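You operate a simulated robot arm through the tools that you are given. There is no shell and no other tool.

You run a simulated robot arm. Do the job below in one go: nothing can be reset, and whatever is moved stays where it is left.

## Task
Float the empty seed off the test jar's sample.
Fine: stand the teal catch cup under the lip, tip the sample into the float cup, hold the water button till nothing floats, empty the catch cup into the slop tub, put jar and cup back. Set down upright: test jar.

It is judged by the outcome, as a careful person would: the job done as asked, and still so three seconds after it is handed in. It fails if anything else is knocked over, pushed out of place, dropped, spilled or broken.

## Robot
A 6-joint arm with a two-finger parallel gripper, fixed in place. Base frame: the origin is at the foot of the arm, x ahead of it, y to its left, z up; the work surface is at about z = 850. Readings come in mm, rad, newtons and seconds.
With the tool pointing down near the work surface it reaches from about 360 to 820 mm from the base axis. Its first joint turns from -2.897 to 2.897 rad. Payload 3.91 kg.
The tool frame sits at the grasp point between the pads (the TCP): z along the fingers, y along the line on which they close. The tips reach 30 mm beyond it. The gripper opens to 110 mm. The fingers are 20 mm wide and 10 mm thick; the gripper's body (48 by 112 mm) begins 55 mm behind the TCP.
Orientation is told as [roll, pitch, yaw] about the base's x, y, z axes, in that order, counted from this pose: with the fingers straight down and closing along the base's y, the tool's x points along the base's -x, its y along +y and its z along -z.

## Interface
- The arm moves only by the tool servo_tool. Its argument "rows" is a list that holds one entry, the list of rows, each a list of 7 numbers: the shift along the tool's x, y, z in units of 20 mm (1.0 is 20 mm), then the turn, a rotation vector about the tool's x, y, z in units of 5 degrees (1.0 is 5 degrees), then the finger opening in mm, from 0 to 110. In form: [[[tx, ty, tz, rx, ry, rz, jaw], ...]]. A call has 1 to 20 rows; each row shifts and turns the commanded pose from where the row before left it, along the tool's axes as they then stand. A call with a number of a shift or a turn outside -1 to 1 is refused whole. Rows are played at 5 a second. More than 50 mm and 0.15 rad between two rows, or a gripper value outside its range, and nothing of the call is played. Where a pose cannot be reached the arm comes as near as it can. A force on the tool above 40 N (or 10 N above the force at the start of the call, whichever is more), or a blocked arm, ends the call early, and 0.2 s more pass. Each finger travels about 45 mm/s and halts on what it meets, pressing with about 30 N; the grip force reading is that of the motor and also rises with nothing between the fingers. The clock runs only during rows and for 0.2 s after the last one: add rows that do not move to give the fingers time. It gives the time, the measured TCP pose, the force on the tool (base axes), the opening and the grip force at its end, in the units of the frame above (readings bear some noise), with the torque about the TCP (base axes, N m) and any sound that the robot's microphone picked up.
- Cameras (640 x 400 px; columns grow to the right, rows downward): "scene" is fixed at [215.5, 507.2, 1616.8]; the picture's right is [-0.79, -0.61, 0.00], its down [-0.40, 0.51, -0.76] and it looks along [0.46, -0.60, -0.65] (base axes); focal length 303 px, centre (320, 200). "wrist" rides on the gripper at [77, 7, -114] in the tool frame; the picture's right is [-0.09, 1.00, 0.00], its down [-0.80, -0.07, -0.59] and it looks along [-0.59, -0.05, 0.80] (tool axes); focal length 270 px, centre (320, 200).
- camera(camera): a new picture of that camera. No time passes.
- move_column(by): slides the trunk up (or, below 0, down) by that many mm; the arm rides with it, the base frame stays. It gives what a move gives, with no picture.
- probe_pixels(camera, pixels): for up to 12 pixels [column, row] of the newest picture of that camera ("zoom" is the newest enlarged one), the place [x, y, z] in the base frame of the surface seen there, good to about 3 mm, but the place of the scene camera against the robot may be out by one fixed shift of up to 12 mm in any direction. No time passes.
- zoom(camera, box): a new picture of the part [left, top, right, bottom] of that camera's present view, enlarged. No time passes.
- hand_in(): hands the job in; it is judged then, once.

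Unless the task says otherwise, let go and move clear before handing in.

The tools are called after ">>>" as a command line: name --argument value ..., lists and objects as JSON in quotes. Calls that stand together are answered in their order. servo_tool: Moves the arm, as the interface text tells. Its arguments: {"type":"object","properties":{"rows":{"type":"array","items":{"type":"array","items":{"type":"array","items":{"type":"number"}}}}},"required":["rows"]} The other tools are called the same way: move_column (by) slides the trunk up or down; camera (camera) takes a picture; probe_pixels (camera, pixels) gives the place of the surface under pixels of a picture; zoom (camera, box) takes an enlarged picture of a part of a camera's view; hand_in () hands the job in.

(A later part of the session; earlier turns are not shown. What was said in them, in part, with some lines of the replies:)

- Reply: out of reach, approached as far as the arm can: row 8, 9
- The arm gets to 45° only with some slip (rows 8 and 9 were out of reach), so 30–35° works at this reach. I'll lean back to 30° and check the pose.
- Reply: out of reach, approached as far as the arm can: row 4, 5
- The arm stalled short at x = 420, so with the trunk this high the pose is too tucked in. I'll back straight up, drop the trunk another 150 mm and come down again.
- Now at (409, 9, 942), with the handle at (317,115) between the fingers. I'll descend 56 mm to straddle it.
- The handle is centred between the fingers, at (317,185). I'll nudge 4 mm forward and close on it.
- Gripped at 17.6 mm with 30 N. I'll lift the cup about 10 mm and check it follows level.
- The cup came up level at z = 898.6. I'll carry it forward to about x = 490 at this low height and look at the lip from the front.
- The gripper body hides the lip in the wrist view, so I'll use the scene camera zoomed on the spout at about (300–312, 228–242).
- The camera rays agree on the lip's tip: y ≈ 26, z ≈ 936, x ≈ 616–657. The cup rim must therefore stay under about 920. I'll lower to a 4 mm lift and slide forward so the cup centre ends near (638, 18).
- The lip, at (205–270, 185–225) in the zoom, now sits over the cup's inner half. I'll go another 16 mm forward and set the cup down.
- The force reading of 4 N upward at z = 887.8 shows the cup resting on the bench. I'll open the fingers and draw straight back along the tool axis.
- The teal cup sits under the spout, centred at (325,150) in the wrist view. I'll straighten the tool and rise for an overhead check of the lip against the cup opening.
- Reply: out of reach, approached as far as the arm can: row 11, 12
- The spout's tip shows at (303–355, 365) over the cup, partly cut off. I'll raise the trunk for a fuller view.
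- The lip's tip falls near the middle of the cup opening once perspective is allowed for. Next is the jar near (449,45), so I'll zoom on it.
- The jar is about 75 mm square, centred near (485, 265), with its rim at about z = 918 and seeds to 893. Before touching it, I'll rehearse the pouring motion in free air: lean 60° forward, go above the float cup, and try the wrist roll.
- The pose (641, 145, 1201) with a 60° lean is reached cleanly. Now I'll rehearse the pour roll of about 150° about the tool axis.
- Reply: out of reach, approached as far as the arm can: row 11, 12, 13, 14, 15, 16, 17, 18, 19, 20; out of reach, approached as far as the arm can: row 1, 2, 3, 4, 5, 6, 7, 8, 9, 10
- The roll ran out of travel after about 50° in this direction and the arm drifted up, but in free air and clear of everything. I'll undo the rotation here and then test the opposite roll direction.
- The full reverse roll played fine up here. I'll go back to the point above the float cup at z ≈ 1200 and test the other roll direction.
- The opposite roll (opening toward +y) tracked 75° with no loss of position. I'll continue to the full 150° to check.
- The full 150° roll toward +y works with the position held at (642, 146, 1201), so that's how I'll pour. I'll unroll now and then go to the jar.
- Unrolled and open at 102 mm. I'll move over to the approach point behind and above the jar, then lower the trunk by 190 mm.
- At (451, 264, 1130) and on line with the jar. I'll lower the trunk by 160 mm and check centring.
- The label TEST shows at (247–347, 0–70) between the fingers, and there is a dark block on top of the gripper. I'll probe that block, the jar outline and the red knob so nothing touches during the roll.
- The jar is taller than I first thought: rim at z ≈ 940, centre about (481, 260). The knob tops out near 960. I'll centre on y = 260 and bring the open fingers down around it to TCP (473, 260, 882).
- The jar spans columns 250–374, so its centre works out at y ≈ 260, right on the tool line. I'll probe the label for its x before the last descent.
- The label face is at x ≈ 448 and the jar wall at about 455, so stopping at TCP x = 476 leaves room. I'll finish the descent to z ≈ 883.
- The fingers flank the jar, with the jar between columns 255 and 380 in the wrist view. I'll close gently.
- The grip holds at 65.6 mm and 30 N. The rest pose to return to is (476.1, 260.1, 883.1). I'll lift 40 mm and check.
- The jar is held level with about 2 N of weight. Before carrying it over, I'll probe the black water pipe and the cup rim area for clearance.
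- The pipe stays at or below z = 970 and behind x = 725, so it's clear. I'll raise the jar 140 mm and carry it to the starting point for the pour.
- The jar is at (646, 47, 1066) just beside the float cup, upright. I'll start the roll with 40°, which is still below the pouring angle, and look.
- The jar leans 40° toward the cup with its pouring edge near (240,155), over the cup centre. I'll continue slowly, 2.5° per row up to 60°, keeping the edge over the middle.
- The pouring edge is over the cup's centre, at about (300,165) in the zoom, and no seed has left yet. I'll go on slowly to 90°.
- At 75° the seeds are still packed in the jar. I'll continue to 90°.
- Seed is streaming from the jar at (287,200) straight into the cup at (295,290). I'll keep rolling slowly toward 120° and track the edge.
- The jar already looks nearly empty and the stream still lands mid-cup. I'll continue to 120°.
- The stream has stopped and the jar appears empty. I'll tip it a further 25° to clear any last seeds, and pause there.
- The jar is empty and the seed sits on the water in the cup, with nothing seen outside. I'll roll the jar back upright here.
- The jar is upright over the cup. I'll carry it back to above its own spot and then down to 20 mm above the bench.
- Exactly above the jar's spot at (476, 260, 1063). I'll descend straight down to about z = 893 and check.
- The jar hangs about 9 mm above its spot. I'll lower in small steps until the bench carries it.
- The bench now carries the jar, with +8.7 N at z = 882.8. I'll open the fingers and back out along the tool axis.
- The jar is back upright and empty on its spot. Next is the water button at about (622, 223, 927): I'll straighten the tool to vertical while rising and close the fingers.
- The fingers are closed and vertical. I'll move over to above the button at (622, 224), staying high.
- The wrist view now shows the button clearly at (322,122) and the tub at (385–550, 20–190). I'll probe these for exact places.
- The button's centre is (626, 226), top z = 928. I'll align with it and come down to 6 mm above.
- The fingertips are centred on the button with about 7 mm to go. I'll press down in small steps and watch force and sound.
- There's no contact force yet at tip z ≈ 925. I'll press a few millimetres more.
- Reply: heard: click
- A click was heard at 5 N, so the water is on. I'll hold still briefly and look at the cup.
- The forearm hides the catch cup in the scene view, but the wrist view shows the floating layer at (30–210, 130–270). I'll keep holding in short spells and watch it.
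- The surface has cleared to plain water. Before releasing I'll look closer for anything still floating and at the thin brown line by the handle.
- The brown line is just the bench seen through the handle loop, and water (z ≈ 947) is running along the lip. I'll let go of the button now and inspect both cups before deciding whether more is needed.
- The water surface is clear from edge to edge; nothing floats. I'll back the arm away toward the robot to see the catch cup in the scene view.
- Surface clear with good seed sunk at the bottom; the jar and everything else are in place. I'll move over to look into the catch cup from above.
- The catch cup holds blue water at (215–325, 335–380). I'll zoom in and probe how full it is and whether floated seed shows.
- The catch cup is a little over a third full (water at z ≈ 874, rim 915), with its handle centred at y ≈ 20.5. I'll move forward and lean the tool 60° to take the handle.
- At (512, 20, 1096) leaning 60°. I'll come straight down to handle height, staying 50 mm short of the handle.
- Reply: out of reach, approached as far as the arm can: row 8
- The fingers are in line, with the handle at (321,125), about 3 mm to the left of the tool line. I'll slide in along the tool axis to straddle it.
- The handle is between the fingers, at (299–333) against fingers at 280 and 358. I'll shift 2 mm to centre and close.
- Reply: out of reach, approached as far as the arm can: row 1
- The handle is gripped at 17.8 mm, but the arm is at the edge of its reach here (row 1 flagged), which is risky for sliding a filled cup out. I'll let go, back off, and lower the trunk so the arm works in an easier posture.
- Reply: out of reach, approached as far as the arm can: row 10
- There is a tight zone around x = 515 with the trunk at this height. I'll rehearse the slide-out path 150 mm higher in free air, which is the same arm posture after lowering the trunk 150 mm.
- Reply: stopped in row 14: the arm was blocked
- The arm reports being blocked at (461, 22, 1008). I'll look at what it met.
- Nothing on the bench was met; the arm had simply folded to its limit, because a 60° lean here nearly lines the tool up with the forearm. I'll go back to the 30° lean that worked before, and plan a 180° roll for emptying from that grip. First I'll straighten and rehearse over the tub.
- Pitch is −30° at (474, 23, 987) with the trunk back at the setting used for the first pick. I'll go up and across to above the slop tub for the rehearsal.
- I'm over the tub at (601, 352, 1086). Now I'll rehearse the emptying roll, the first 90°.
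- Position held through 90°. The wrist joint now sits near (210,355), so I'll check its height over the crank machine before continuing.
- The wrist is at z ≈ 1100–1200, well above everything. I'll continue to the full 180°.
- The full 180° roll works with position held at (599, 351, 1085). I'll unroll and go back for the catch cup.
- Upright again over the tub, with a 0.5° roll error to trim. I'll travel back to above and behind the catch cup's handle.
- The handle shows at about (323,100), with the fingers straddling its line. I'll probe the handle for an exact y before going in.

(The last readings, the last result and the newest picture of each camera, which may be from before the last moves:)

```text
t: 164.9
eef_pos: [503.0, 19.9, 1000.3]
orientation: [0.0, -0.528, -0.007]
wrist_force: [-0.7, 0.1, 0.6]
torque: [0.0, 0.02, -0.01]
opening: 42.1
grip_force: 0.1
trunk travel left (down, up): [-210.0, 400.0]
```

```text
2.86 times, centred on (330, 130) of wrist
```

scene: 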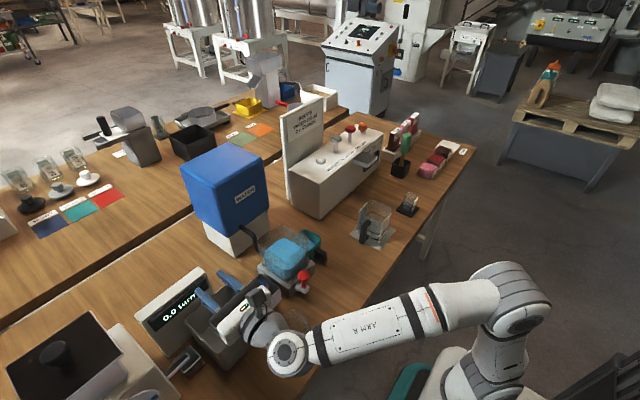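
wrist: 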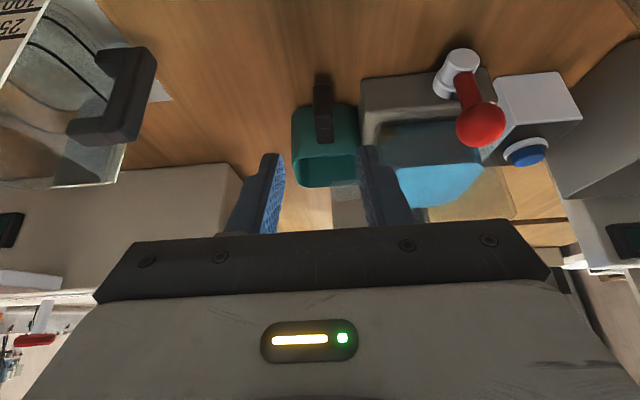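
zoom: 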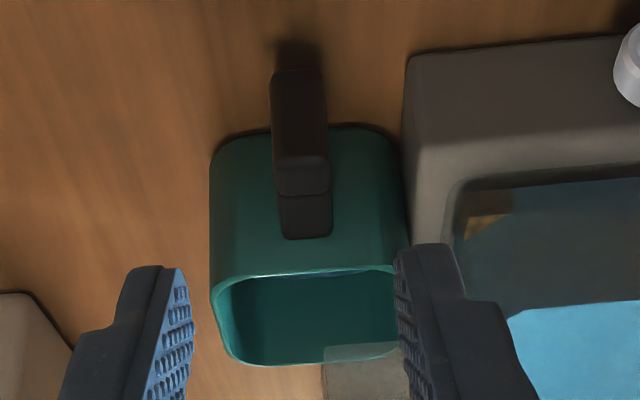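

The handle's centre is at y ≈ 23.5, with its end at x ≈ 564. I'll slide in along the tool axis to (572.5, 23.4, 888).

>>> servo_tool --rows '[[[-0.025, 0.021, 0.825, 0, 0, 0, 42], [-0.025, 0.021, 0.825, 0, 0, 0, 42], [-0.025, 0.021, 0.825, 0, 0, 0, 42], [-0.025, 0.021, 0.825, 0, 0, 0, 42], [-0.025, 0.021, 0.825, 0, 0, 0, 42], [-0.025, 0.021, 0.825, 0, 0, 0, 42], [-0.025, 0.021, 0.825, 0, 0, 0, 42], [-0.025, 0.021, 0.825, 0, 0, 0, 42], [0, 0, 0, 0, 0, 0, 42]]]'

>>> camera --camera "wrist"

>>> zoom --camera "scene" --box '[270, 210, 400, 310]'

```text
t: 166.9
eef_pos: [574.0, 24.2, 889.3]
orientation: [-0.001, -0.528, -0.006]
wrist_force: [-0.2, 0.0, -0.7]
torque: [0.02, 0.04, 0.02]
opening: 42.1
grip_force: 0.1
trunk travel left (down, up): [-210.0, 400.0]
```

```text
taken
```

wrist: 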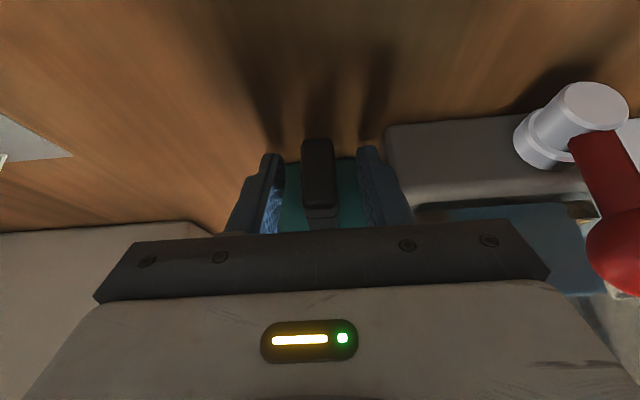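

```text
4.00 times, centred on (335, 260) of scene
```

zoom: 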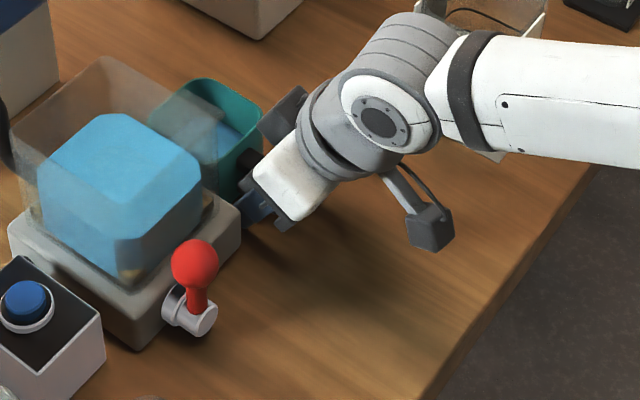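

The handle is centred at column 318 between the fingers. I'll close the grip.

>>> servo_tool --rows '[[[0, 0, 0, 0, 0, 0, 30], [0, 0, 0, 0, 0, 0, 22], [0, 0, 0, 0, 0, 0, 14], [0, 0, 0, 0, 0, 0, 8], [0, 0, 0, 0, 0, 0, 8], [0, 0, 0, 0, 0, 0, 8]]]'

```text
t: 168.3
eef_pos: [573.0, 22.6, 890.4]
orientation: [-0.001, -0.526, -0.006]
wrist_force: [0.6, -3.0, 0.0]
torque: [-0.18, -0.09, -0.19]
opening: 17.9
grip_force: 30.1
trunk travel left (down, up): [-210.0, 400.0]
```

Gripped at 17.9 mm. I'll lift 4 mm, which keeps the rim under the lip, and check before sliding out.

>>> servo_tool --rows '[[[-0.05, 0, -0.087, 0, 0, 0, 8], [-0.05, 0, -0.087, 0, 0, 0, 8], [0, 0, 0, 0, 0, 0, 8]]]'

>>> zoom --camera "scene" --box '[280, 210, 360, 270]'

```text
t: 169.1
eef_pos: [573.0, 21.6, 893.6]
orientation: [0.0, -0.527, -0.007]
wrist_force: [-0.2, -0.4, -1.6]
torque: [-0.02, 0.1, 0.0]
opening: 17.6
grip_force: 30.2
trunk travel left (down, up): [-210.0, 400.0]
```

```text
6.67 times, centred on (320, 240) of scene
```

zoom: 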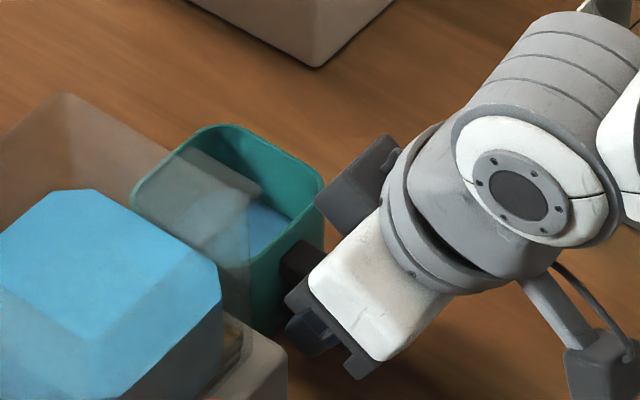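

The cup's weight (about 1.6 N) is on the arm and it hangs level. I'll slide it out slowly toward the robot from beneath the lip.

>>> servo_tool --rows '[[[0.15, 0, -0.087, 0, 0, 0, 8], [0.3, 0, -0.173, 0, 0, 0, 8], [0.4, 0, -0.23, 0, 0, 0, 8], [0.433, 0, -0.25, 0, 0, 0, 8], [0.433, 0, -0.25, 0, 0, 0, 8], [0.433, 0, -0.25, 0, 0, 0, 8], [0.433, 0, -0.25, 0, 0, 0, 8], [0.433, 0, -0.25, 0, 0, 0, 8], [0.433, 0, -0.25, 0, 0, 0, 8], [0.433, 0, -0.25, 0, 0, 0, 8], [0.4, 0, -0.23, 0, 0, 0, 8], [0.2, 0, -0.115, 0, 0, 0, 8], [0, 0, 0, 0, 0, 0, 8]]]'

>>> zoom --camera "scene" --box '[270, 200, 400, 310]'

```text
t: 171.9
eef_pos: [469.3, 22.7, 893.3]
orientation: [-0.002, -0.527, -0.009]
wrist_force: [0.6, -0.1, -1.9]
torque: [-0.02, 0.11, -0.02]
opening: 17.7
grip_force: 30.1
trunk travel left (down, up): [-210.0, 400.0]
```

```text
3.64 times, centred on (335, 255) of scene
```

zoom: 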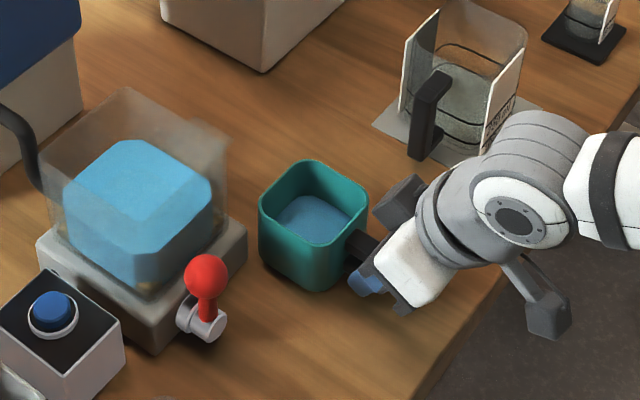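

The cup is clear of the lip and level, with water visible at (310,215). I'll raise it to z ≈ 1075, easing back slightly.

>>> servo_tool --rows '[[[-0.1, 0, -0.4, 0, 0, 0, 8], [-0.2, 0, -0.8, 0, 0, 0, 8], [-0.4, 0, -0.85, 0, 0, 0, 8], [-0.455, 0, -0.788, 0, 0, 0, 8], [-0.455, 0, -0.788, 0, 0, 0, 8], [-0.455, 0, -0.788, 0, 0, 0, 8], [-0.455, 0, -0.788, 0, 0, 0, 8], [-0.455, 0, -0.788, 0, 0, 0, 8], [-0.455, 0, -0.788, 0, 0, 0, 8], [-0.455, 0, -0.788, 0, 0, 0, 8], [-0.455, 0, -0.788, 0, 0, 0, 8], [0, 0, 0, 0, 0, 0, 8]]]'

>>> zoom --camera "scene" --box '[270, 160, 400, 270]'

```text
t: 174.5
eef_pos: [460.8, 23.4, 1081.1]
orientation: [0.001, -0.525, -0.004]
wrist_force: [0.2, -0.2, -1.6]
torque: [-0.02, 0.09, 0.05]
opening: 17.8
grip_force: 29.6
trunk travel left (down, up): [-210.0, 400.0]
```

```text
3.64 times, centred on (335, 215) of scene
```

zoom: 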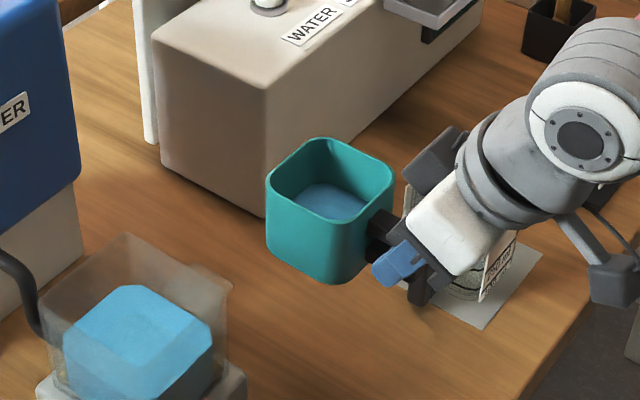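

Lifted cleanly to z = 1081 with the water calm. I'll carry the cup smoothly over to the slop tub.

>>> servo_tool --rows '[[[-0.1, 0.25, 0.065, 0, 0, 0, 8], [-0.2, 0.5, 0.13, 0, 0, 0, 8], [-0.3, 0.77, 0.194, 0, 0, 0, 8], [-0.3, 0.77, 0.194, 0, 0, 0, 8], [-0.3, 0.77, 0.194, 0, 0, 0, 8], [-0.3, 0.77, 0.194, 0, 0, 0, 8], [-0.3, 0.77, 0.194, 0, 0, 0, 8], [-0.3, 0.77, 0.194, 0, 0, 0, 8], [-0.3, 0.77, 0.194, 0, 0, 0, 8], [-0.3, 0.77, 0.194, 0, 0, 0, 8], [-0.3, 0.77, 0.194, 0, 0, 0, 8], [-0.3, 0.77, 0.194, 0, 0, 0, 8], [-0.3, 0.77, 0.194, 0, 0, 0, 8], [-0.3, 0.77, 0.194, 0, 0, 0, 8], [-0.3, 0.77, 0.194, 0, 0, 0, 8], [-0.3, 0.77, 0.194, 0, 0, 0, 8], [-0.3, 0.77, 0.194, 0, 0, 0, 8], [-0.3, 0.77, 0.194, 0, 0, 0, 8], [-0.3, 0.77, 0.194, 0, 0, 0, 8], [-0.1, 0.25, 0.065, 0, 0, 0, 8]]]'

>>> camera --camera "scene"

>>> camera --camera "wrist"

```text
t: 178.7
eef_pos: [592.7, 304.9, 1073.5]
orientation: [0.0, -0.526, -0.007]
wrist_force: [0.8, -0.7, -0.8]
torque: [-0.01, 0.07, 0.02]
opening: 17.6
grip_force: 29.7
trunk travel left (down, up): [-210.0, 400.0]
```

```text
taken
```

scene: 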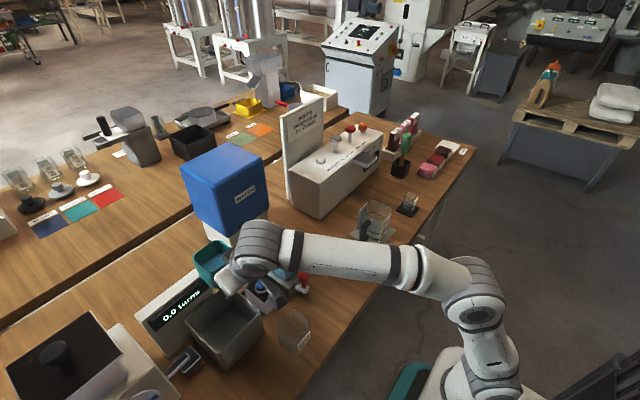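

```text
taken
```

wrist: 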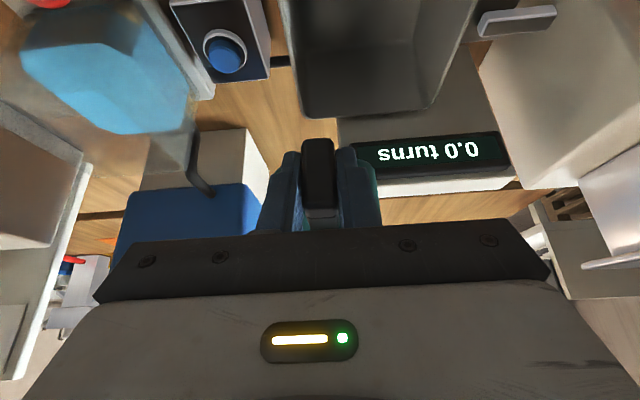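

The cup is beside the tub centre line at (593, 305, 1073). I'll begin the roll with 45°, which is still below spilling.

>>> servo_tool --rows '[[[0, 0, 0, 0.5, 0, -0.866, 8], [0, 0, 0, 0.5, 0, -0.866, 8], [0, 0, 0, 0.5, 0, -0.866, 8], [0, 0, 0, 0.5, 0, -0.866, 8], [0, 0, 0, 0.5, 0, -0.866, 8], [0, 0, 0, 0.5, 0, -0.866, 8], [0, 0, 0, 0.5, 0, -0.866, 8], [0, 0, 0, 0.5, 0, -0.866, 8], [0, 0, 0, 0, 0, 0, 8]]]'

>>> zoom --camera "scene" --box '[160, 220, 320, 370]'

```text
t: 180.7
eef_pos: [592.7, 303.5, 1075.4]
orientation: [-0.631, -0.333, 0.625]
wrist_force: [-0.6, 0.3, 8.4]
torque: [0.43, -0.97, 0.01]
opening: 18.4
grip_force: 30.0
trunk travel left (down, up): [-210.0, 400.0]
```

```text
2.67 times, centred on (240, 295) of scene
```

zoom: 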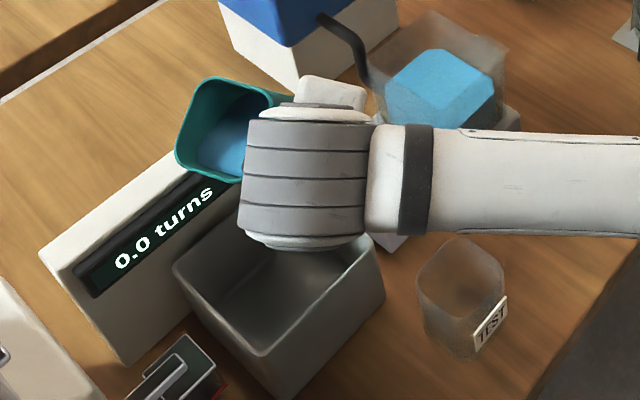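

An upward force of 8.4 N and a torque show the cup's lower corner has touched something, most likely the top edge of the "turns" display panel. I'll lift straight up and draw back from it right away.

>>> servo_tool --rows '[[[-0.245, -0.418, -0.573, 0, 0, 0, 8], [-0.245, -0.418, -0.573, 0, 0, 0, 8], [0, 0, 0, 0, 0, 0, 8]]]'

>>> zoom --camera "scene" --box '[160, 220, 320, 370]'

>>> camera --camera "scene"

```text
t: 181.5
eef_pos: [593.0, 303.6, 1103.8]
orientation: [-0.633, -0.333, 0.624]
wrist_force: [-0.9, 0.3, -2.0]
torque: [-0.05, 0.1, -0.01]
opening: 17.9
grip_force: 30.1
trunk travel left (down, up): [-210.0, 400.0]
```

```text
2.67 times, centred on (240, 295) of scene
```

zoom: 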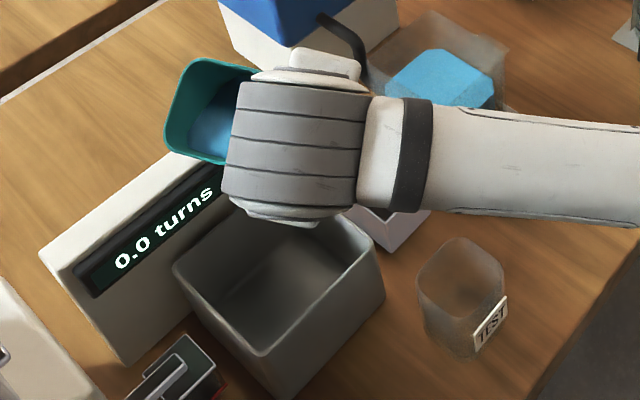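

```text
taken
```

scene: 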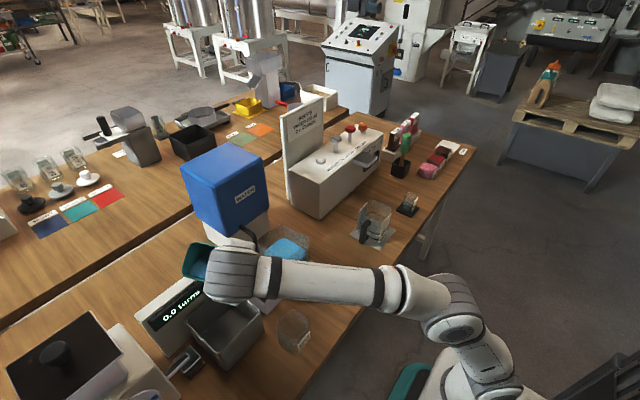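

The force is gone (weight only) and the panel looks unmoved. I'll probe the panel's top edge and the cup to re-plan clearances.

>>> probe_pixels --camera "scene" --pixels '[[138, 312], [160, 300], [180, 288], [200, 277], [205, 275], [160, 320], [190, 300], [170, 350], [188, 262], [200, 250], [215, 262], [240, 300]]'

>>> zoom --camera "scene" --box '[120, 250, 240, 370]'

```text
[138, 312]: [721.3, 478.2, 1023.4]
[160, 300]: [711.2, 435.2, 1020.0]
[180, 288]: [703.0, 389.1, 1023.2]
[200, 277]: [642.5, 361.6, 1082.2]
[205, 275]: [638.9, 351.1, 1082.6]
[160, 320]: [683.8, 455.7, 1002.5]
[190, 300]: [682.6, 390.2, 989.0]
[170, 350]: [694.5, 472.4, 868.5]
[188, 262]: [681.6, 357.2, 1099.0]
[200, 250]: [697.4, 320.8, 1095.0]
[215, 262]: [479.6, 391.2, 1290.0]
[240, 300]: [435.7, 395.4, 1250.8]
```

```text
3.33 times, centred on (180, 310) of scene
```

zoom: 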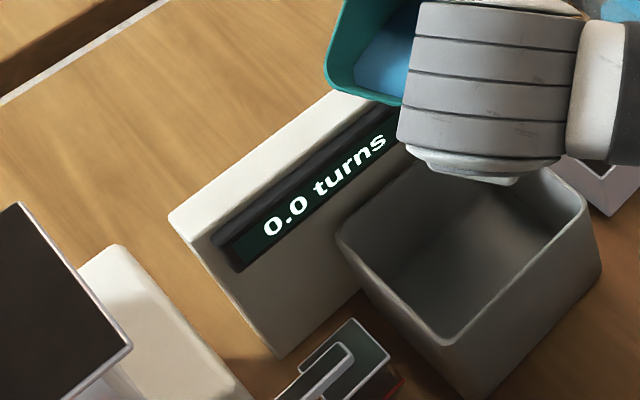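

The panel's top edge is at z ≈ 1023 with its front at x ≈ 683, so I was too low and too far forward. I'll shift back to (585, 278, 1095), then continue rolling slowly to 60°.

>>> servo_tool --rows '[[[0.387, -0.2, 0.177, 0, 0, 0, 8], [0.387, -0.2, 0.177, 0, 0, 0, 8], [0.387, -0.2, 0.177, 0, 0, 0, 8], [0, 0, 0, 0.25, 0, -0.433, 8], [0, 0, 0, 0.25, 0, -0.433, 8], [0, 0, 0, 0.25, 0, -0.433, 8], [0, 0, 0, 0.25, 0, -0.433, 8], [0, 0, 0, 0.25, 0, -0.433, 8], [0, 0, 0, 0.25, 0, -0.433, 8], [0, 0, 0, 0, 0, 0, 8]]]'

>>> zoom --camera "scene" --box '[160, 220, 320, 370]'

```text
t: 183.7
eef_pos: [584.7, 278.5, 1095.5]
orientation: [-0.805, -0.183, 0.801]
wrist_force: [-0.1, 0.8, -1.3]
torque: [-0.03, 0.04, -0.01]
opening: 17.3
grip_force: 30.0
trunk travel left (down, up): [-210.0, 400.0]
```

```text
2.67 times, centred on (240, 295) of scene
```

zoom: 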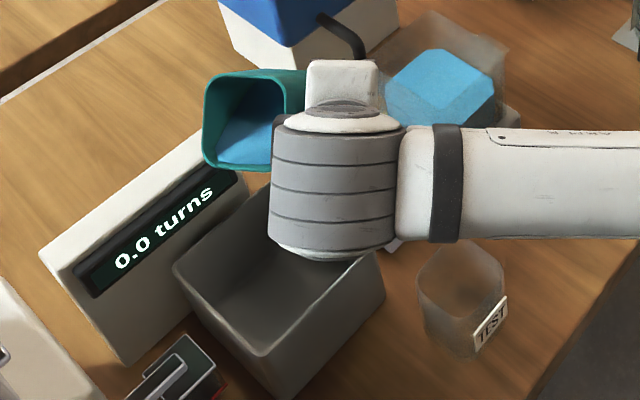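

The pouring edge is at (237,165), directly above the tub's middle, and the water is nearly at the edge. I'll continue slowly.

>>> servo_tool --rows '[[[0, 0, 0, 0.25, 0, -0.433, 8], [0, 0, 0, 0.25, 0, -0.433, 8], [0, 0, 0, 0.25, 0, -0.433, 8], [0, 0, 0, 0.25, 0, -0.433, 8], [0, 0, 0, 0.25, 0, -0.433, 8], [0, 0, 0, 0.25, 0, -0.433, 8]]]'

>>> zoom --camera "scene" --box '[160, 220, 320, 370]'

```text
t: 185.1
eef_pos: [585.8, 278.5, 1096.4]
orientation: [-0.954, -0.008, 0.946]
wrist_force: [-0.3, 0.0, -0.7]
torque: [-0.05, 0.06, 0.0]
opening: 17.7
grip_force: 30.0
trunk travel left (down, up): [-210.0, 400.0]
```

```text
2.67 times, centred on (240, 295) of scene
```

zoom: 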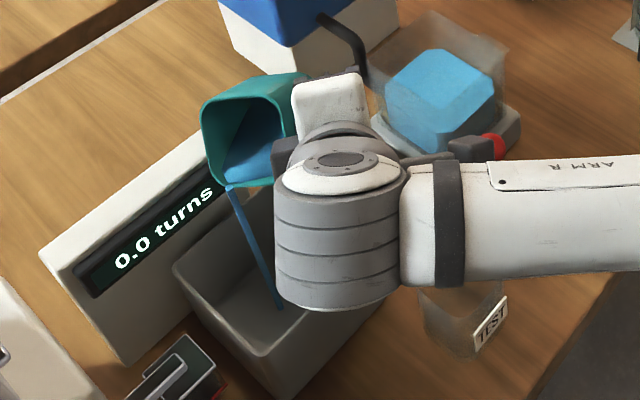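

A clean blue stream runs from (230,185) into the tub at (280,310), well inside the walls. I'll carry on rolling slowly.

>>> servo_tool --rows '[[[0, 0, 0, 0, 0, 0, 8], [0, 0, 0, 0.25, 0, -0.433, 8], [0, 0, 0, 0, 0, 0, 8], [0, 0, 0, 0.25, 0, -0.433, 8], [0, 0, 0, 0.25, 0, -0.433, 8], [0, 0, 0, 0.25, 0, -0.433, 8], [0, 0, 0, 0, 0, 0, 8]]]'

>>> zoom --camera "scene" --box '[160, 220, 320, 370]'

```text
t: 186.7
eef_pos: [584.2, 278.5, 1095.7]
orientation: [-1.038, 0.118, 1.029]
wrist_force: [-0.6, 1.1, -1.1]
torque: [0.02, 0.03, 0.02]
opening: 17.5
grip_force: 29.9
trunk travel left (down, up): [-210.0, 400.0]
```

```text
2.67 times, centred on (240, 295) of scene
```

zoom: 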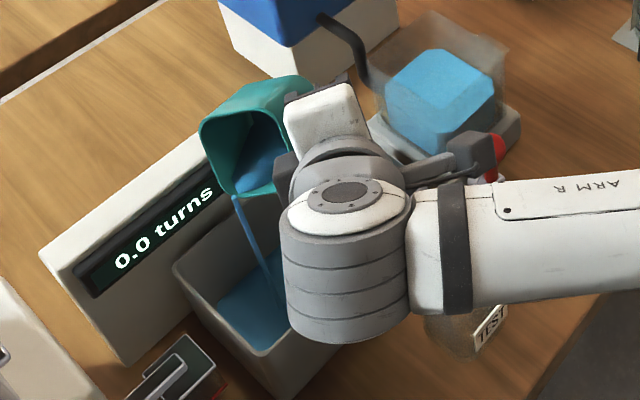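

The tub is filling and all of it lands inside. I'll continue to about 100°.

>>> servo_tool --rows '[[[0, 0, 0, 0.25, 0, -0.433, 8], [0, 0, 0, 0.25, 0, -0.433, 8], [0, 0, 0, 0.25, 0, -0.433, 8], [0, 0, 0, 0.25, 0, -0.433, 8], [0, 0, 0, 0.25, 0, -0.433, 8], [0, 0, 0, 0.25, 0, -0.433, 8], [0, 0, 0, 0.25, 0, -0.433, 8], [0, 0, 0, 0.25, 0, -0.433, 8], [0, 0, 0, 0, 0, 0, 8]]]'

>>> zoom --camera "scene" --box '[160, 220, 320, 370]'

```text
t: 188.7
eef_pos: [584.3, 277.1, 1096.3]
orientation: [-1.176, 0.39, 1.168]
wrist_force: [0.1, -0.3, -0.3]
torque: [-0.05, 0.06, -0.01]
opening: 17.5
grip_force: 30.2
trunk travel left (down, up): [-210.0, 400.0]
```

```text
2.67 times, centred on (240, 295) of scene
```

zoom: 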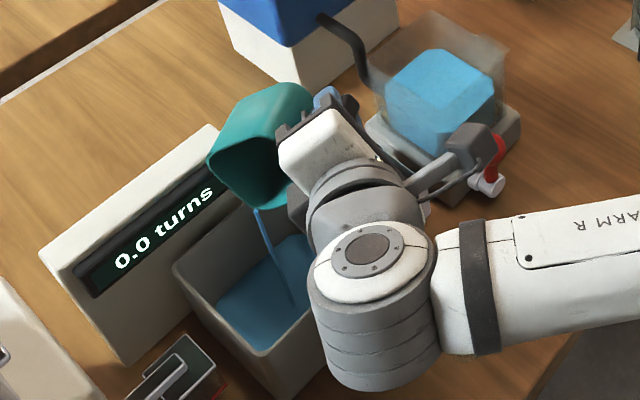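

The stream is thinning and still lands inside. I'll roll on to 140° while drifting 20 mm toward the tub's middle.

>>> servo_tool --rows '[[[-0.047, -0.031, -0.027, 0.25, 0, -0.433, 8], [-0.047, -0.031, -0.027, 0.25, 0, -0.433, 8], [-0.047, -0.031, -0.027, 0.25, 0, -0.433, 8], [-0.047, -0.031, -0.027, 0.25, 0, -0.433, 8], [-0.047, -0.031, -0.027, 0.25, 0, -0.433, 8], [-0.047, -0.031, -0.027, 0.25, 0, -0.433, 8], [-0.094, -0.0625, -0.054, 0.5, 0, -0.866, 8], [-0.094, -0.0625, -0.054, 0.5, 0, -0.866, 8], [-0.094, -0.0625, -0.054, 0.5, 0, -0.866, 8], [-0.094, -0.0625, -0.054, 0.5, 0, -0.866, 8], [-0.094, -0.0625, -0.054, 0.5, 0, -0.866, 8], [0, 0, 0, 0, 0, 0, 8]]]'

>>> zoom --camera "scene" --box '[160, 220, 320, 370]'

```text
t: 191.3
eef_pos: [585.3, 298.2, 1095.4]
orientation: [-1.396, 0.972, 1.384]
wrist_force: [0.1, -0.4, -0.8]
torque: [0.03, 0.06, 0.0]
opening: 17.7
grip_force: 30.1
trunk travel left (down, up): [-210.0, 400.0]
```

```text
2.67 times, centred on (240, 295) of scene
```

zoom: 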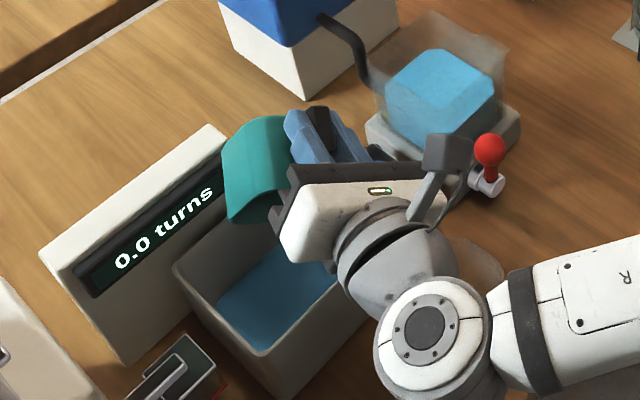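

No stream is left and the tub holds the water. I'll finish to 180°, moving to the tub's centre, and let it drip for a second.

>>> servo_tool --rows '[[[-0.074, -0.235, -0.043, 0.5, 0, -0.866, 8], [-0.074, -0.235, -0.043, 0.5, 0, -0.866, 8], [-0.074, -0.235, -0.043, 0.5, 0, -0.866, 8], [-0.074, -0.235, -0.043, 0.5, 0, -0.866, 8], [-0.074, -0.235, -0.043, 0.5, 0, -0.866, 8], [-0.074, -0.235, -0.043, 0.5, 0, -0.866, 8], [-0.074, -0.235, -0.043, 0.5, 0, -0.866, 8], [-0.074, -0.235, -0.043, 0.5, 0, -0.866, 8], [0, 0, 0, 0, 0, 0, 8], [0, 0, 0, 0, 0, 0, 8], [0, 0, 0, 0, 0, 0, 8], [0, 0, 0, 0, 0, 0, 8], [0, 0, 0, 0, 0, 0, 8]]]'

>>> zoom --camera "scene" --box '[160, 220, 320, 370]'

>>> camera --camera "wrist"

```text
t: 194.1
eef_pos: [585.7, 338.2, 1096.1]
orientation: [2.669, 1.565, -0.479]
wrist_force: [-0.6, 0.6, -1.0]
torque: [-0.04, 0.06, -0.03]
opening: 17.5
grip_force: 30.2
trunk travel left (down, up): [-210.0, 400.0]
```

```text
2.67 times, centred on (240, 295) of scene
```

zoom: 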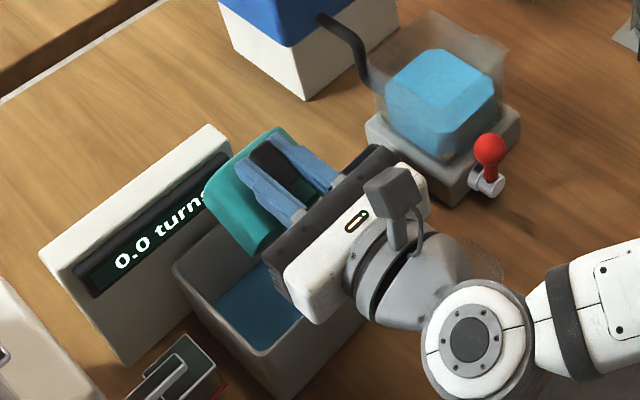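

```text
taken
```

wrist: 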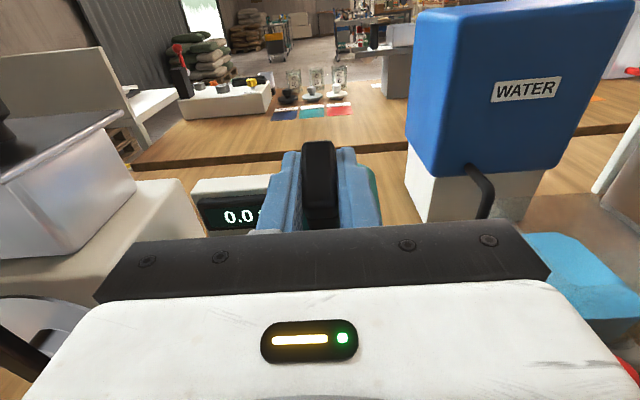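

The cup is upside down and fully emptied, with nothing spilled. I'll roll it back upright while drawing away from the panel.

>>> servo_tool --rows '[[[0.151, 0.22, -0.02, -0.5, 0, 0.866, 8], [0.151, 0.22, -0.02, -0.5, 0, 0.866, 8], [0.151, 0.22, -0.02, -0.5, 0, 0.866, 8], [0.151, 0.22, -0.02, -0.5, 0, 0.866, 8], [0.151, 0.22, -0.02, -0.5, 0, 0.866, 8], [0.151, 0.22, -0.02, -0.5, 0, 0.866, 8], [0.151, 0.22, -0.02, -0.5, 0, 0.866, 8], [0.151, 0.22, -0.02, -0.5, 0, 0.866, 8], [0.151, 0.22, -0.02, -0.5, 0, 0.866, 8], [0.151, 0.22, -0.02, -0.5, 0, 0.866, 8], [0.151, 0.22, -0.02, -0.5, 0, 0.866, 8], [0.151, 0.22, -0.02, -0.5, 0, 0.866, 8], [0, 0, 0, -0.5, 0, 0.866, 8], [0, 0, 0, -0.5, 0, 0.866, 8], [0, 0, 0, -0.5, 0, 0.866, 8], [0, 0, 0, -0.5, 0, 0.866, 8], [0, 0, 0, -0.5, 0, 0.866, 8], [0, 0, 0, -0.5, 0, 0.866, 8]]]'

>>> zoom --camera "scene" --box '[160, 220, 320, 370]'

```text
t: 197.9
eef_pos: [566.6, 279.7, 1108.6]
orientation: [-1.11, 0.25, 1.101]
wrist_force: [-1.1, 0.7, -0.8]
torque: [-0.03, 0.05, 0.02]
opening: 17.2
grip_force: 29.7
trunk travel left (down, up): [-210.0, 400.0]
```

```text
2.67 times, centred on (240, 295) of scene
```

zoom: 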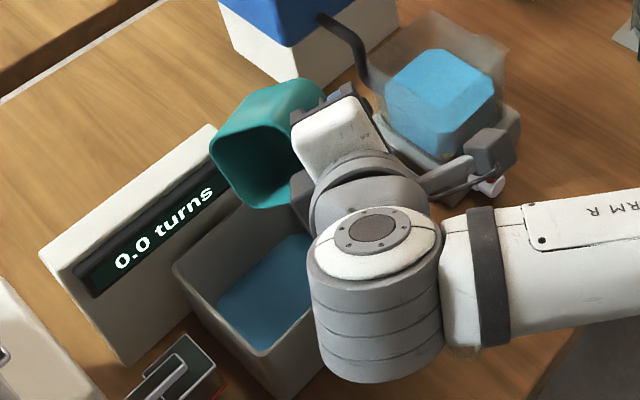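

Halfway back and the cup's inside is empty. I'll roll the rest of the way to upright.

>>> servo_tool --rows '[[[0, 0, 0, -0.5, 0, 0.866, 8], [0, 0, 0, -0.5, 0, 0.866, 8], [0, 0, 0, -0.5, 0, 0.866, 8], [0, 0, 0, -0.5, 0, 0.866, 8], [0, 0, 0, -0.5, 0, 0.866, 8], [0, 0, 0, -0.5, 0, 0.866, 8], [0, 0, 0, -0.5, 0, 0.866, 8], [0, 0, 0, -0.5, 0, 0.866, 8], [0, 0, 0, -0.5, 0, 0.866, 8], [0, 0, 0, -0.5, 0, 0.866, 8], [0, 0, 0, -0.5, 0, 0.866, 8], [0, 0, 0, -0.5, 0, 0.866, 8], [0, 0, 0, -0.5, 0, 0.866, 8], [0, 0, 0, -0.5, 0, 0.866, 8], [0, 0, 0, -0.5, 0, 0.866, 8], [0, 0, 0, -0.5, 0, 0.866, 8], [0, 0, 0, -0.5, 0, 0.866, 8], [0, 0, 0, -0.5, 0, 0.866, 8], [0, 0, 0, 0, 0, 0, 8]]]'

>>> camera --camera "scene"

>>> camera --camera "wrist"

```text
t: 201.9
eef_pos: [565.8, 279.0, 1108.7]
orientation: [0.001, -0.525, -0.006]
wrist_force: [-0.6, 0.6, -1.0]
torque: [0.01, 0.08, -0.03]
opening: 17.4
grip_force: 30.0
trunk travel left (down, up): [-210.0, 400.0]
```

```text
taken
```

scene: 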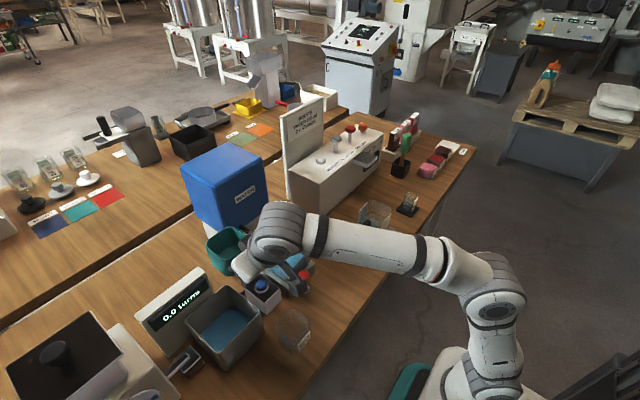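

```text
taken
```

wrist: 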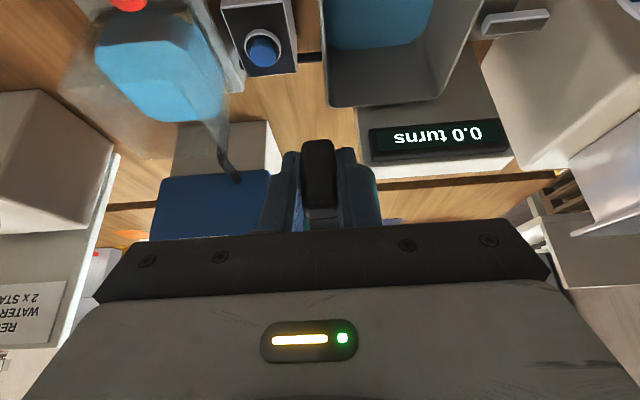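

The cup is upright and empty, the tub holds the water, and the panel appears in place. I'll compare the panel with the first picture and then carry the cup back toward its own spot.

>>> zoom --camera "scene" --box '[130, 260, 270, 380]'

>>> servo_tool --rows '[[[0.2, -0.45, -0.07, 0, 0, 0, 8], [0.403, -0.892, -0.141, 0, 0, 0, 8], [0.403, -0.892, -0.141, 0, 0, 0, 8], [0.403, -0.892, -0.141, 0, 0, 0, 8], [0.403, -0.892, -0.141, 0, 0, 0, 8], [0.403, -0.892, -0.141, 0, 0, 0, 8], [0.403, -0.892, -0.141, 0, 0, 0, 8], [0.403, -0.892, -0.141, 0, 0, 0, 8], [0.403, -0.892, -0.141, 0, 0, 0, 8], [0.403, -0.892, -0.141, 0, 0, 0, 8], [0.403, -0.892, -0.141, 0, 0, 0, 8], [0.403, -0.892, -0.141, 0, 0, 0, 8], [0.403, -0.892, -0.141, 0, 0, 0, 8], [0.403, -0.892, -0.141, 0, 0, 0, 8], [0.403, -0.892, -0.141, 0, 0, 0, 8], [0.2, -0.45, -0.07, 0, 0, 0, 8], [0, 0, 0, 0, 0, 0, 8]]]'

```text
3.33 times, centred on (200, 320) of scene
```

zoom: 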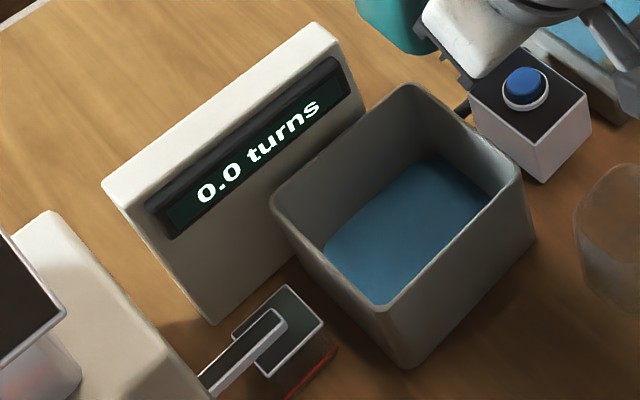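

```text
t: 205.5
eef_pos: [439.8, 13.8, 1085.0]
orientation: [-0.002, -0.526, -0.002]
wrist_force: [0.9, 0.6, -1.1]
torque: [0.0, 0.09, 0.0]
opening: 17.6
grip_force: 29.4
trunk travel left (down, up): [-210.0, 400.0]
```

The panel's corners match the first picture exactly, so it didn't move. The cup is now at (440, 14, 1085), and I'll bring it down toward its original place.

>>> servo_tool --rows '[[[0.636, -0.014, 0.679, 0, 0, 0, 8], [0.636, -0.014, 0.679, 0, 0, 0, 8], [0.636, -0.014, 0.679, 0, 0, 0, 8], [0.636, -0.014, 0.679, 0, 0, 0, 8], [0.636, -0.014, 0.679, 0, 0, 0, 8], [0.636, -0.014, 0.679, 0, 0, 0, 8], [0.636, -0.014, 0.679, 0, 0, 0, 8], [0.636, -0.014, 0.679, 0, 0, 0, 8], [0, 0, 0, 0, 0, 0, 8]]]'

>>> zoom --camera "scene" --box '[310, 210, 430, 310]'

```text
t: 207.5
eef_pos: [408.2, 10.3, 939.8]
orientation: [0.0, -0.521, -0.004]
wrist_force: [0.3, 0.1, 0.1]
torque: [0.0, 0.09, 0.02]
opening: 17.6
grip_force: 29.8
trunk travel left (down, up): [-210.0, 400.0]
```

```text
4.00 times, centred on (370, 260) of scene
```

zoom: 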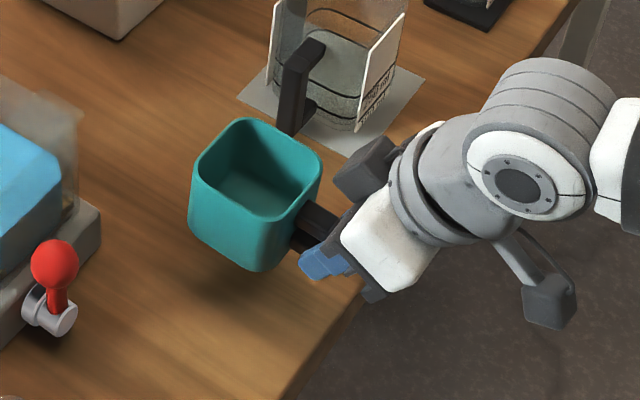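

The cup is empty and above its spot. I'll probe its rim corners to see whether the panel contact tilted it in the grip.

>>> probe_pixels --camera "zoom" --pixels '[[247, 121], [240, 122], [321, 158], [318, 165], [197, 170], [195, 178], [266, 216], [255, 213], [250, 268], [190, 232], [320, 195], [230, 240]]'

```text
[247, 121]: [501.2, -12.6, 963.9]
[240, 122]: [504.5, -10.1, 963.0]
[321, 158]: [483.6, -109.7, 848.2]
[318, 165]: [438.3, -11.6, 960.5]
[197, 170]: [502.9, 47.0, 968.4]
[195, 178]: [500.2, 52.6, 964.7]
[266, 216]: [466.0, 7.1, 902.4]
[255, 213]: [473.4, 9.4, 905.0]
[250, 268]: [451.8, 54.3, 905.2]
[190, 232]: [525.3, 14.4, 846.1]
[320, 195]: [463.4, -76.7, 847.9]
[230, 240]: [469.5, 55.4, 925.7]
```

The rim heights agree within the noise, so the cup is level. I'll lower to just above the bench.

>>> servo_tool --rows '[[[0.388, 0.02, 0.6, 0, 0, 0, 8], [0.388, 0.02, 0.6, 0, 0, 0, 8], [0.388, 0.02, 0.6, 0, 0, 0, 8], [0, 0, 0, 0, 0, 0, 8]]]'

>>> zoom --camera "scene" --box '[310, 220, 430, 310]'

```text
t: 208.5
eef_pos: [402.6, 11.6, 897.4]
orientation: [-0.002, -0.529, -0.005]
wrist_force: [0.4, -0.6, -0.5]
torque: [-0.01, 0.01, 0.0]
opening: 17.6
grip_force: 29.7
trunk travel left (down, up): [-210.0, 400.0]
```

```text
4.44 times, centred on (370, 265) of scene
```

zoom: 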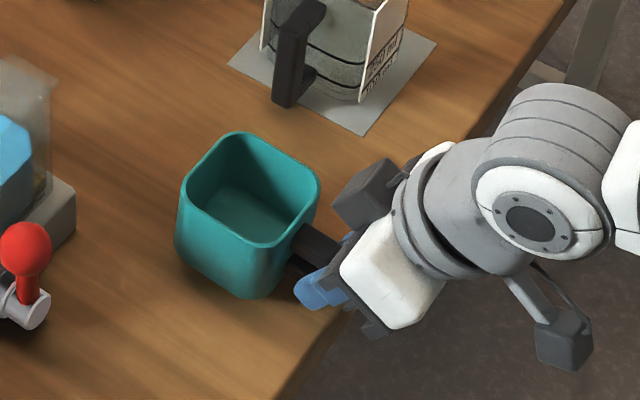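

It's about 5 mm too near the robot compared with the original. I'll shift forward 5 mm and lower in small steps onto the bench.

>>> servo_tool --rows '[[[-0.217, 0, 0.125, 0, 0, 0, 8], [0.05, 0, 0.087, 0, 0, 0, 8], [0.05, 0, 0.087, 0, 0, 0, 8], [0, 0, 0, 0, 0, 0, 8]]]'

```text
t: 209.5
eef_pos: [410.1, 12.5, 893.1]
orientation: [-0.002, -0.525, -0.004]
wrist_force: [-0.4, 0.5, 0.0]
torque: [0.02, 0.09, -0.01]
opening: 17.5
grip_force: 30.2
trunk travel left (down, up): [-210.0, 400.0]
```

>>> servo_tool --rows '[[[0.11, -0.03, -0.063, 0, 0, 0, 8], [0.04, 0, 0.069, 0, 0, 0, 8], [0.04, 0, 0.069, 0, 0, 0, 8], [0, 0, 0, 0, 0, 0, 8]]]'

>>> zoom --camera "scene" --box '[310, 220, 430, 310]'

```text
t: 210.5
eef_pos: [407.4, 11.4, 890.7]
orientation: [-0.002, -0.525, -0.004]
wrist_force: [-0.8, -0.2, -1.4]
torque: [0.0, 0.06, 0.0]
opening: 17.2
grip_force: 30.1
trunk travel left (down, up): [-210.0, 400.0]
```

```text
4.44 times, centred on (370, 265) of scene
```

zoom: 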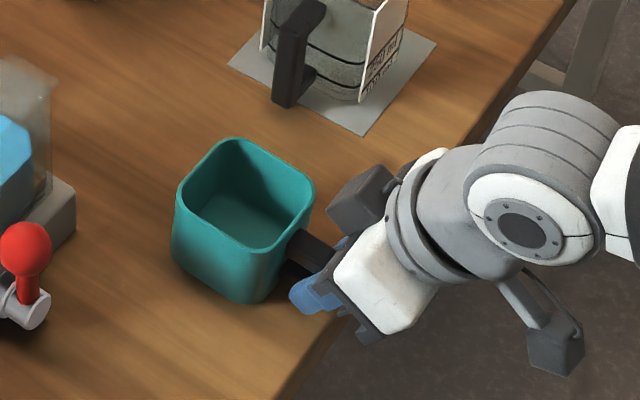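

The cup is within about 3 mm of where it first stood. I'll trim 3 mm forward and lower until the bench takes it.

>>> servo_tool --rows '[[[-0.09, 0.05, 0.1, 0, 0, 0, 8], [0.025, 0, 0.043, 0, 0, 0, 8], [0.025, 0, 0.043, 0, 0, 0, 8], [0, 0, 0, 0, 0, 0, 8]]]'

```text
t: 211.5
eef_pos: [410.1, 12.3, 888.6]
orientation: [0.0, -0.528, -0.004]
wrist_force: [-0.5, 1.0, 4.0]
torque: [0.04, -0.12, 0.07]
opening: 17.7
grip_force: 29.4
trunk travel left (down, up): [-210.0, 400.0]
```

The bench is carrying the cup (+4 N). I'll open the fingers and back out along the tool axis.

>>> servo_tool --rows '[[[0, 0, 0, 0, 0, 0, 22], [0, 0, 0, 0, 0, 0, 32], [0, 0, 0, 0, 0, 0, 42], [0, 0, 0, 0, 0, 0, 42]]]'

>>> zoom --camera "scene" --box '[310, 220, 430, 310]'

>>> camera --camera "wrist"

```text
t: 212.5
eef_pos: [408.9, 13.1, 886.6]
orientation: [-0.003, -0.528, -0.004]
wrist_force: [0.8, -0.9, 0.1]
torque: [0.01, 0.0, 0.01]
opening: 41.7
grip_force: 0.0
trunk travel left (down, up): [-210.0, 400.0]
```

```text
4.44 times, centred on (370, 265) of scene
```

zoom: 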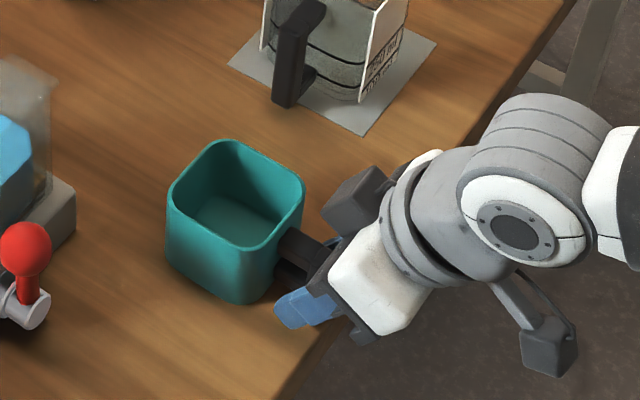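

```text
taken
```

wrist: 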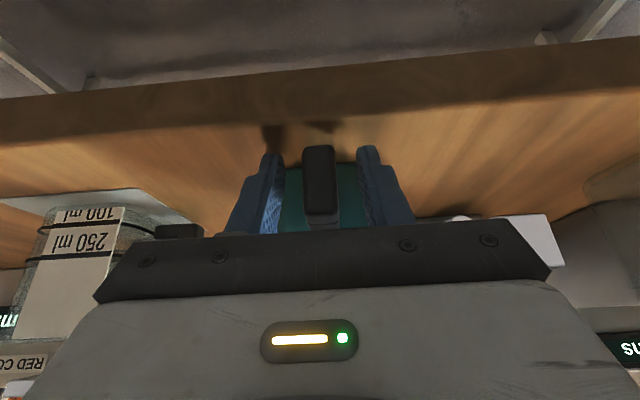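

The cup settled flat, with its rim corners matching the first picture within a pixel or so. I'll lift the open fingers straight up and clear.

>>> servo_tool --rows '[[[-0.25, 0, -0.433, 0, 0, 0, 42], [-0.5, 0, -0.866, 0, 0, 0, 42], [-0.5, 0, -0.866, 0, 0, 0, 42], [-0.5, 0, -0.866, 0, 0, 0, 42], [-0.5, 0, -0.866, 0, 0, 0, 42], [-0.5, 0, -0.866, 0, 0, 0, 42], [-0.5, 0, -0.866, 0, 0, 0, 42], [-0.5, 0, -0.866, 0, 0, 0, 42], [-0.5, 0, -0.866, 0, 0, 0, 42], [-0.5, 0, -0.866, 0, 0, 0, 42], [0, 0, 0, 0, 0, 0, 42]]]'

>>> move_column --by 200

>>> camera --camera "scene"

>>> camera --camera "wrist"

```text
t: 214.9
eef_pos: [407.0, 12.6, 1077.9]
orientation: [-0.003, -0.527, -0.003]
wrist_force: [-0.2, -0.2, 0.0]
torque: [-0.02, 0.02, -0.02]
opening: 42.1
grip_force: 0.0
trunk travel left (down, up): [-210.0, 400.0]
```

```text
t: 217.0
eef_pos: [406.7, 13.3, 1277.7]
orientation: [-0.001, -0.526, -0.002]
wrist_force: [1.3, -0.5, 0.6]
torque: [-0.02, -0.01, 0.01]
opening: 42.1
grip_force: 0.2
trunk travel left (down, up): [-410.0, 200.0]
```

```text
taken
```

scene: 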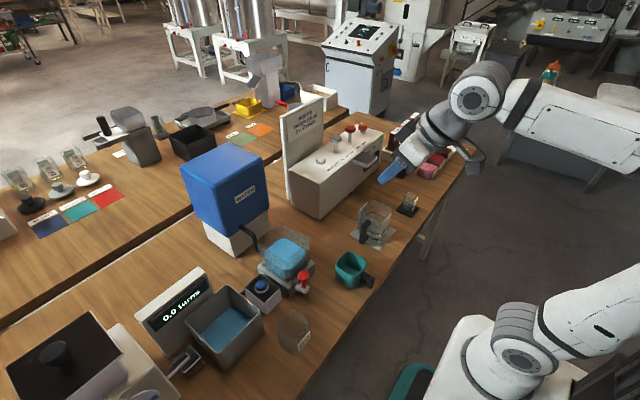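

```text
taken
```

wrist: 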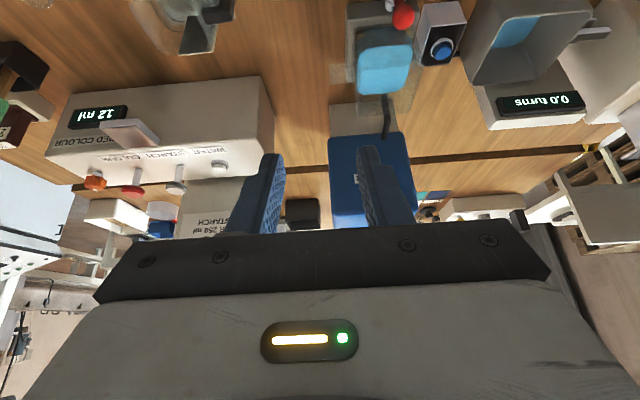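

Everything stands where it began. I'll take final close looks at the float cup, jar, catch cup and bench for any floating seed, spill or residue.

>>> zoom --camera "scene" --box '[250, 210, 350, 300]'

>>> zoom --camera "scene" --box '[220, 210, 400, 360]'

>>> zoom --camera "scene" --box '[325, 245, 385, 295]'

>>> zoom --camera "scene" --box '[265, 300, 325, 360]'

```text
4.44 times, centred on (300, 255) of scene
```

zoom: 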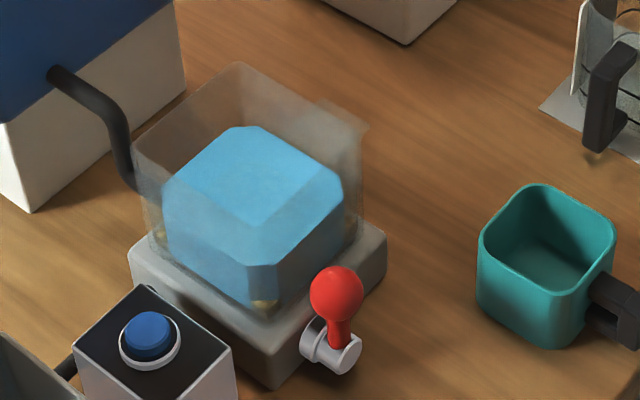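

```text
2.67 times, centred on (310, 285) of scene
```

zoom: 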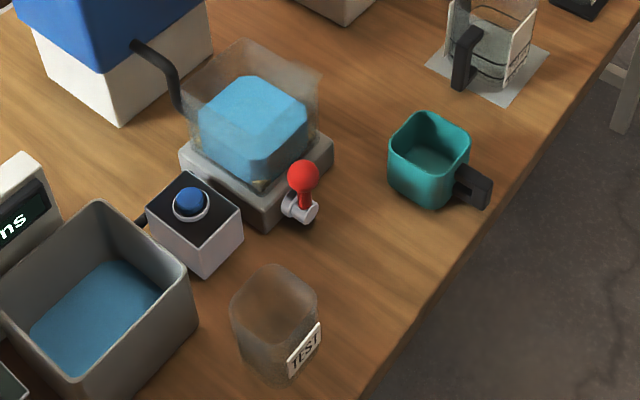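

```text
8.00 times, centred on (355, 270) of scene
```

zoom: 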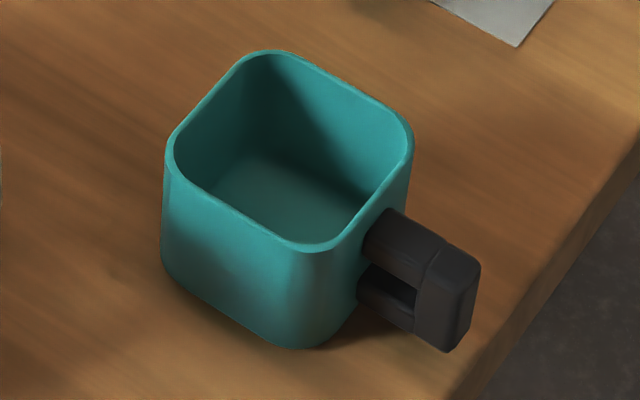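

```text
6.67 times, centred on (295, 330) of scene
```

zoom: 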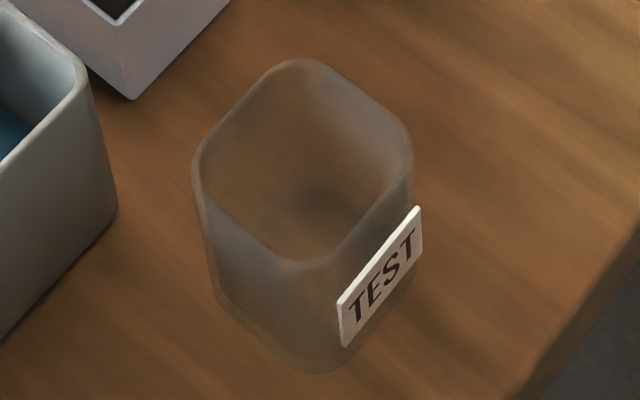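

The job is finished. The water surface is clear, with only good seed sunk at the bottom. The empty jar stands upright on its spot, and the teal cup is empty and back within a few millimetres of where it started. The slop tub holds the water, and the bench shows no spill. The arm is clear, so I'm handing in.

>>> hand_in

```text
The job is handed in.
```

The empty seed is floated off and the job is handed in. The pictures before hand-in showed nothing floating in the float cup and good seed sunk at the bottom.

- **Test jar:** it is empty and standing upright on its original spot. All of the sample went into the float cup.
- **Water button:** I held it for about 2 seconds and let go once the surface was clear.
- **Catch cup:** I emptied it into the grey slop tub. It is back about 7 mm from where it first stood, with the handle facing the same way.
- **Spills:** I saw none on the bench.

While tipping the catch cup I brushed the top of the "turns" display panel with about 8 N. I lifted off straight away, and the panel's corners match the first picture, so it did not move.
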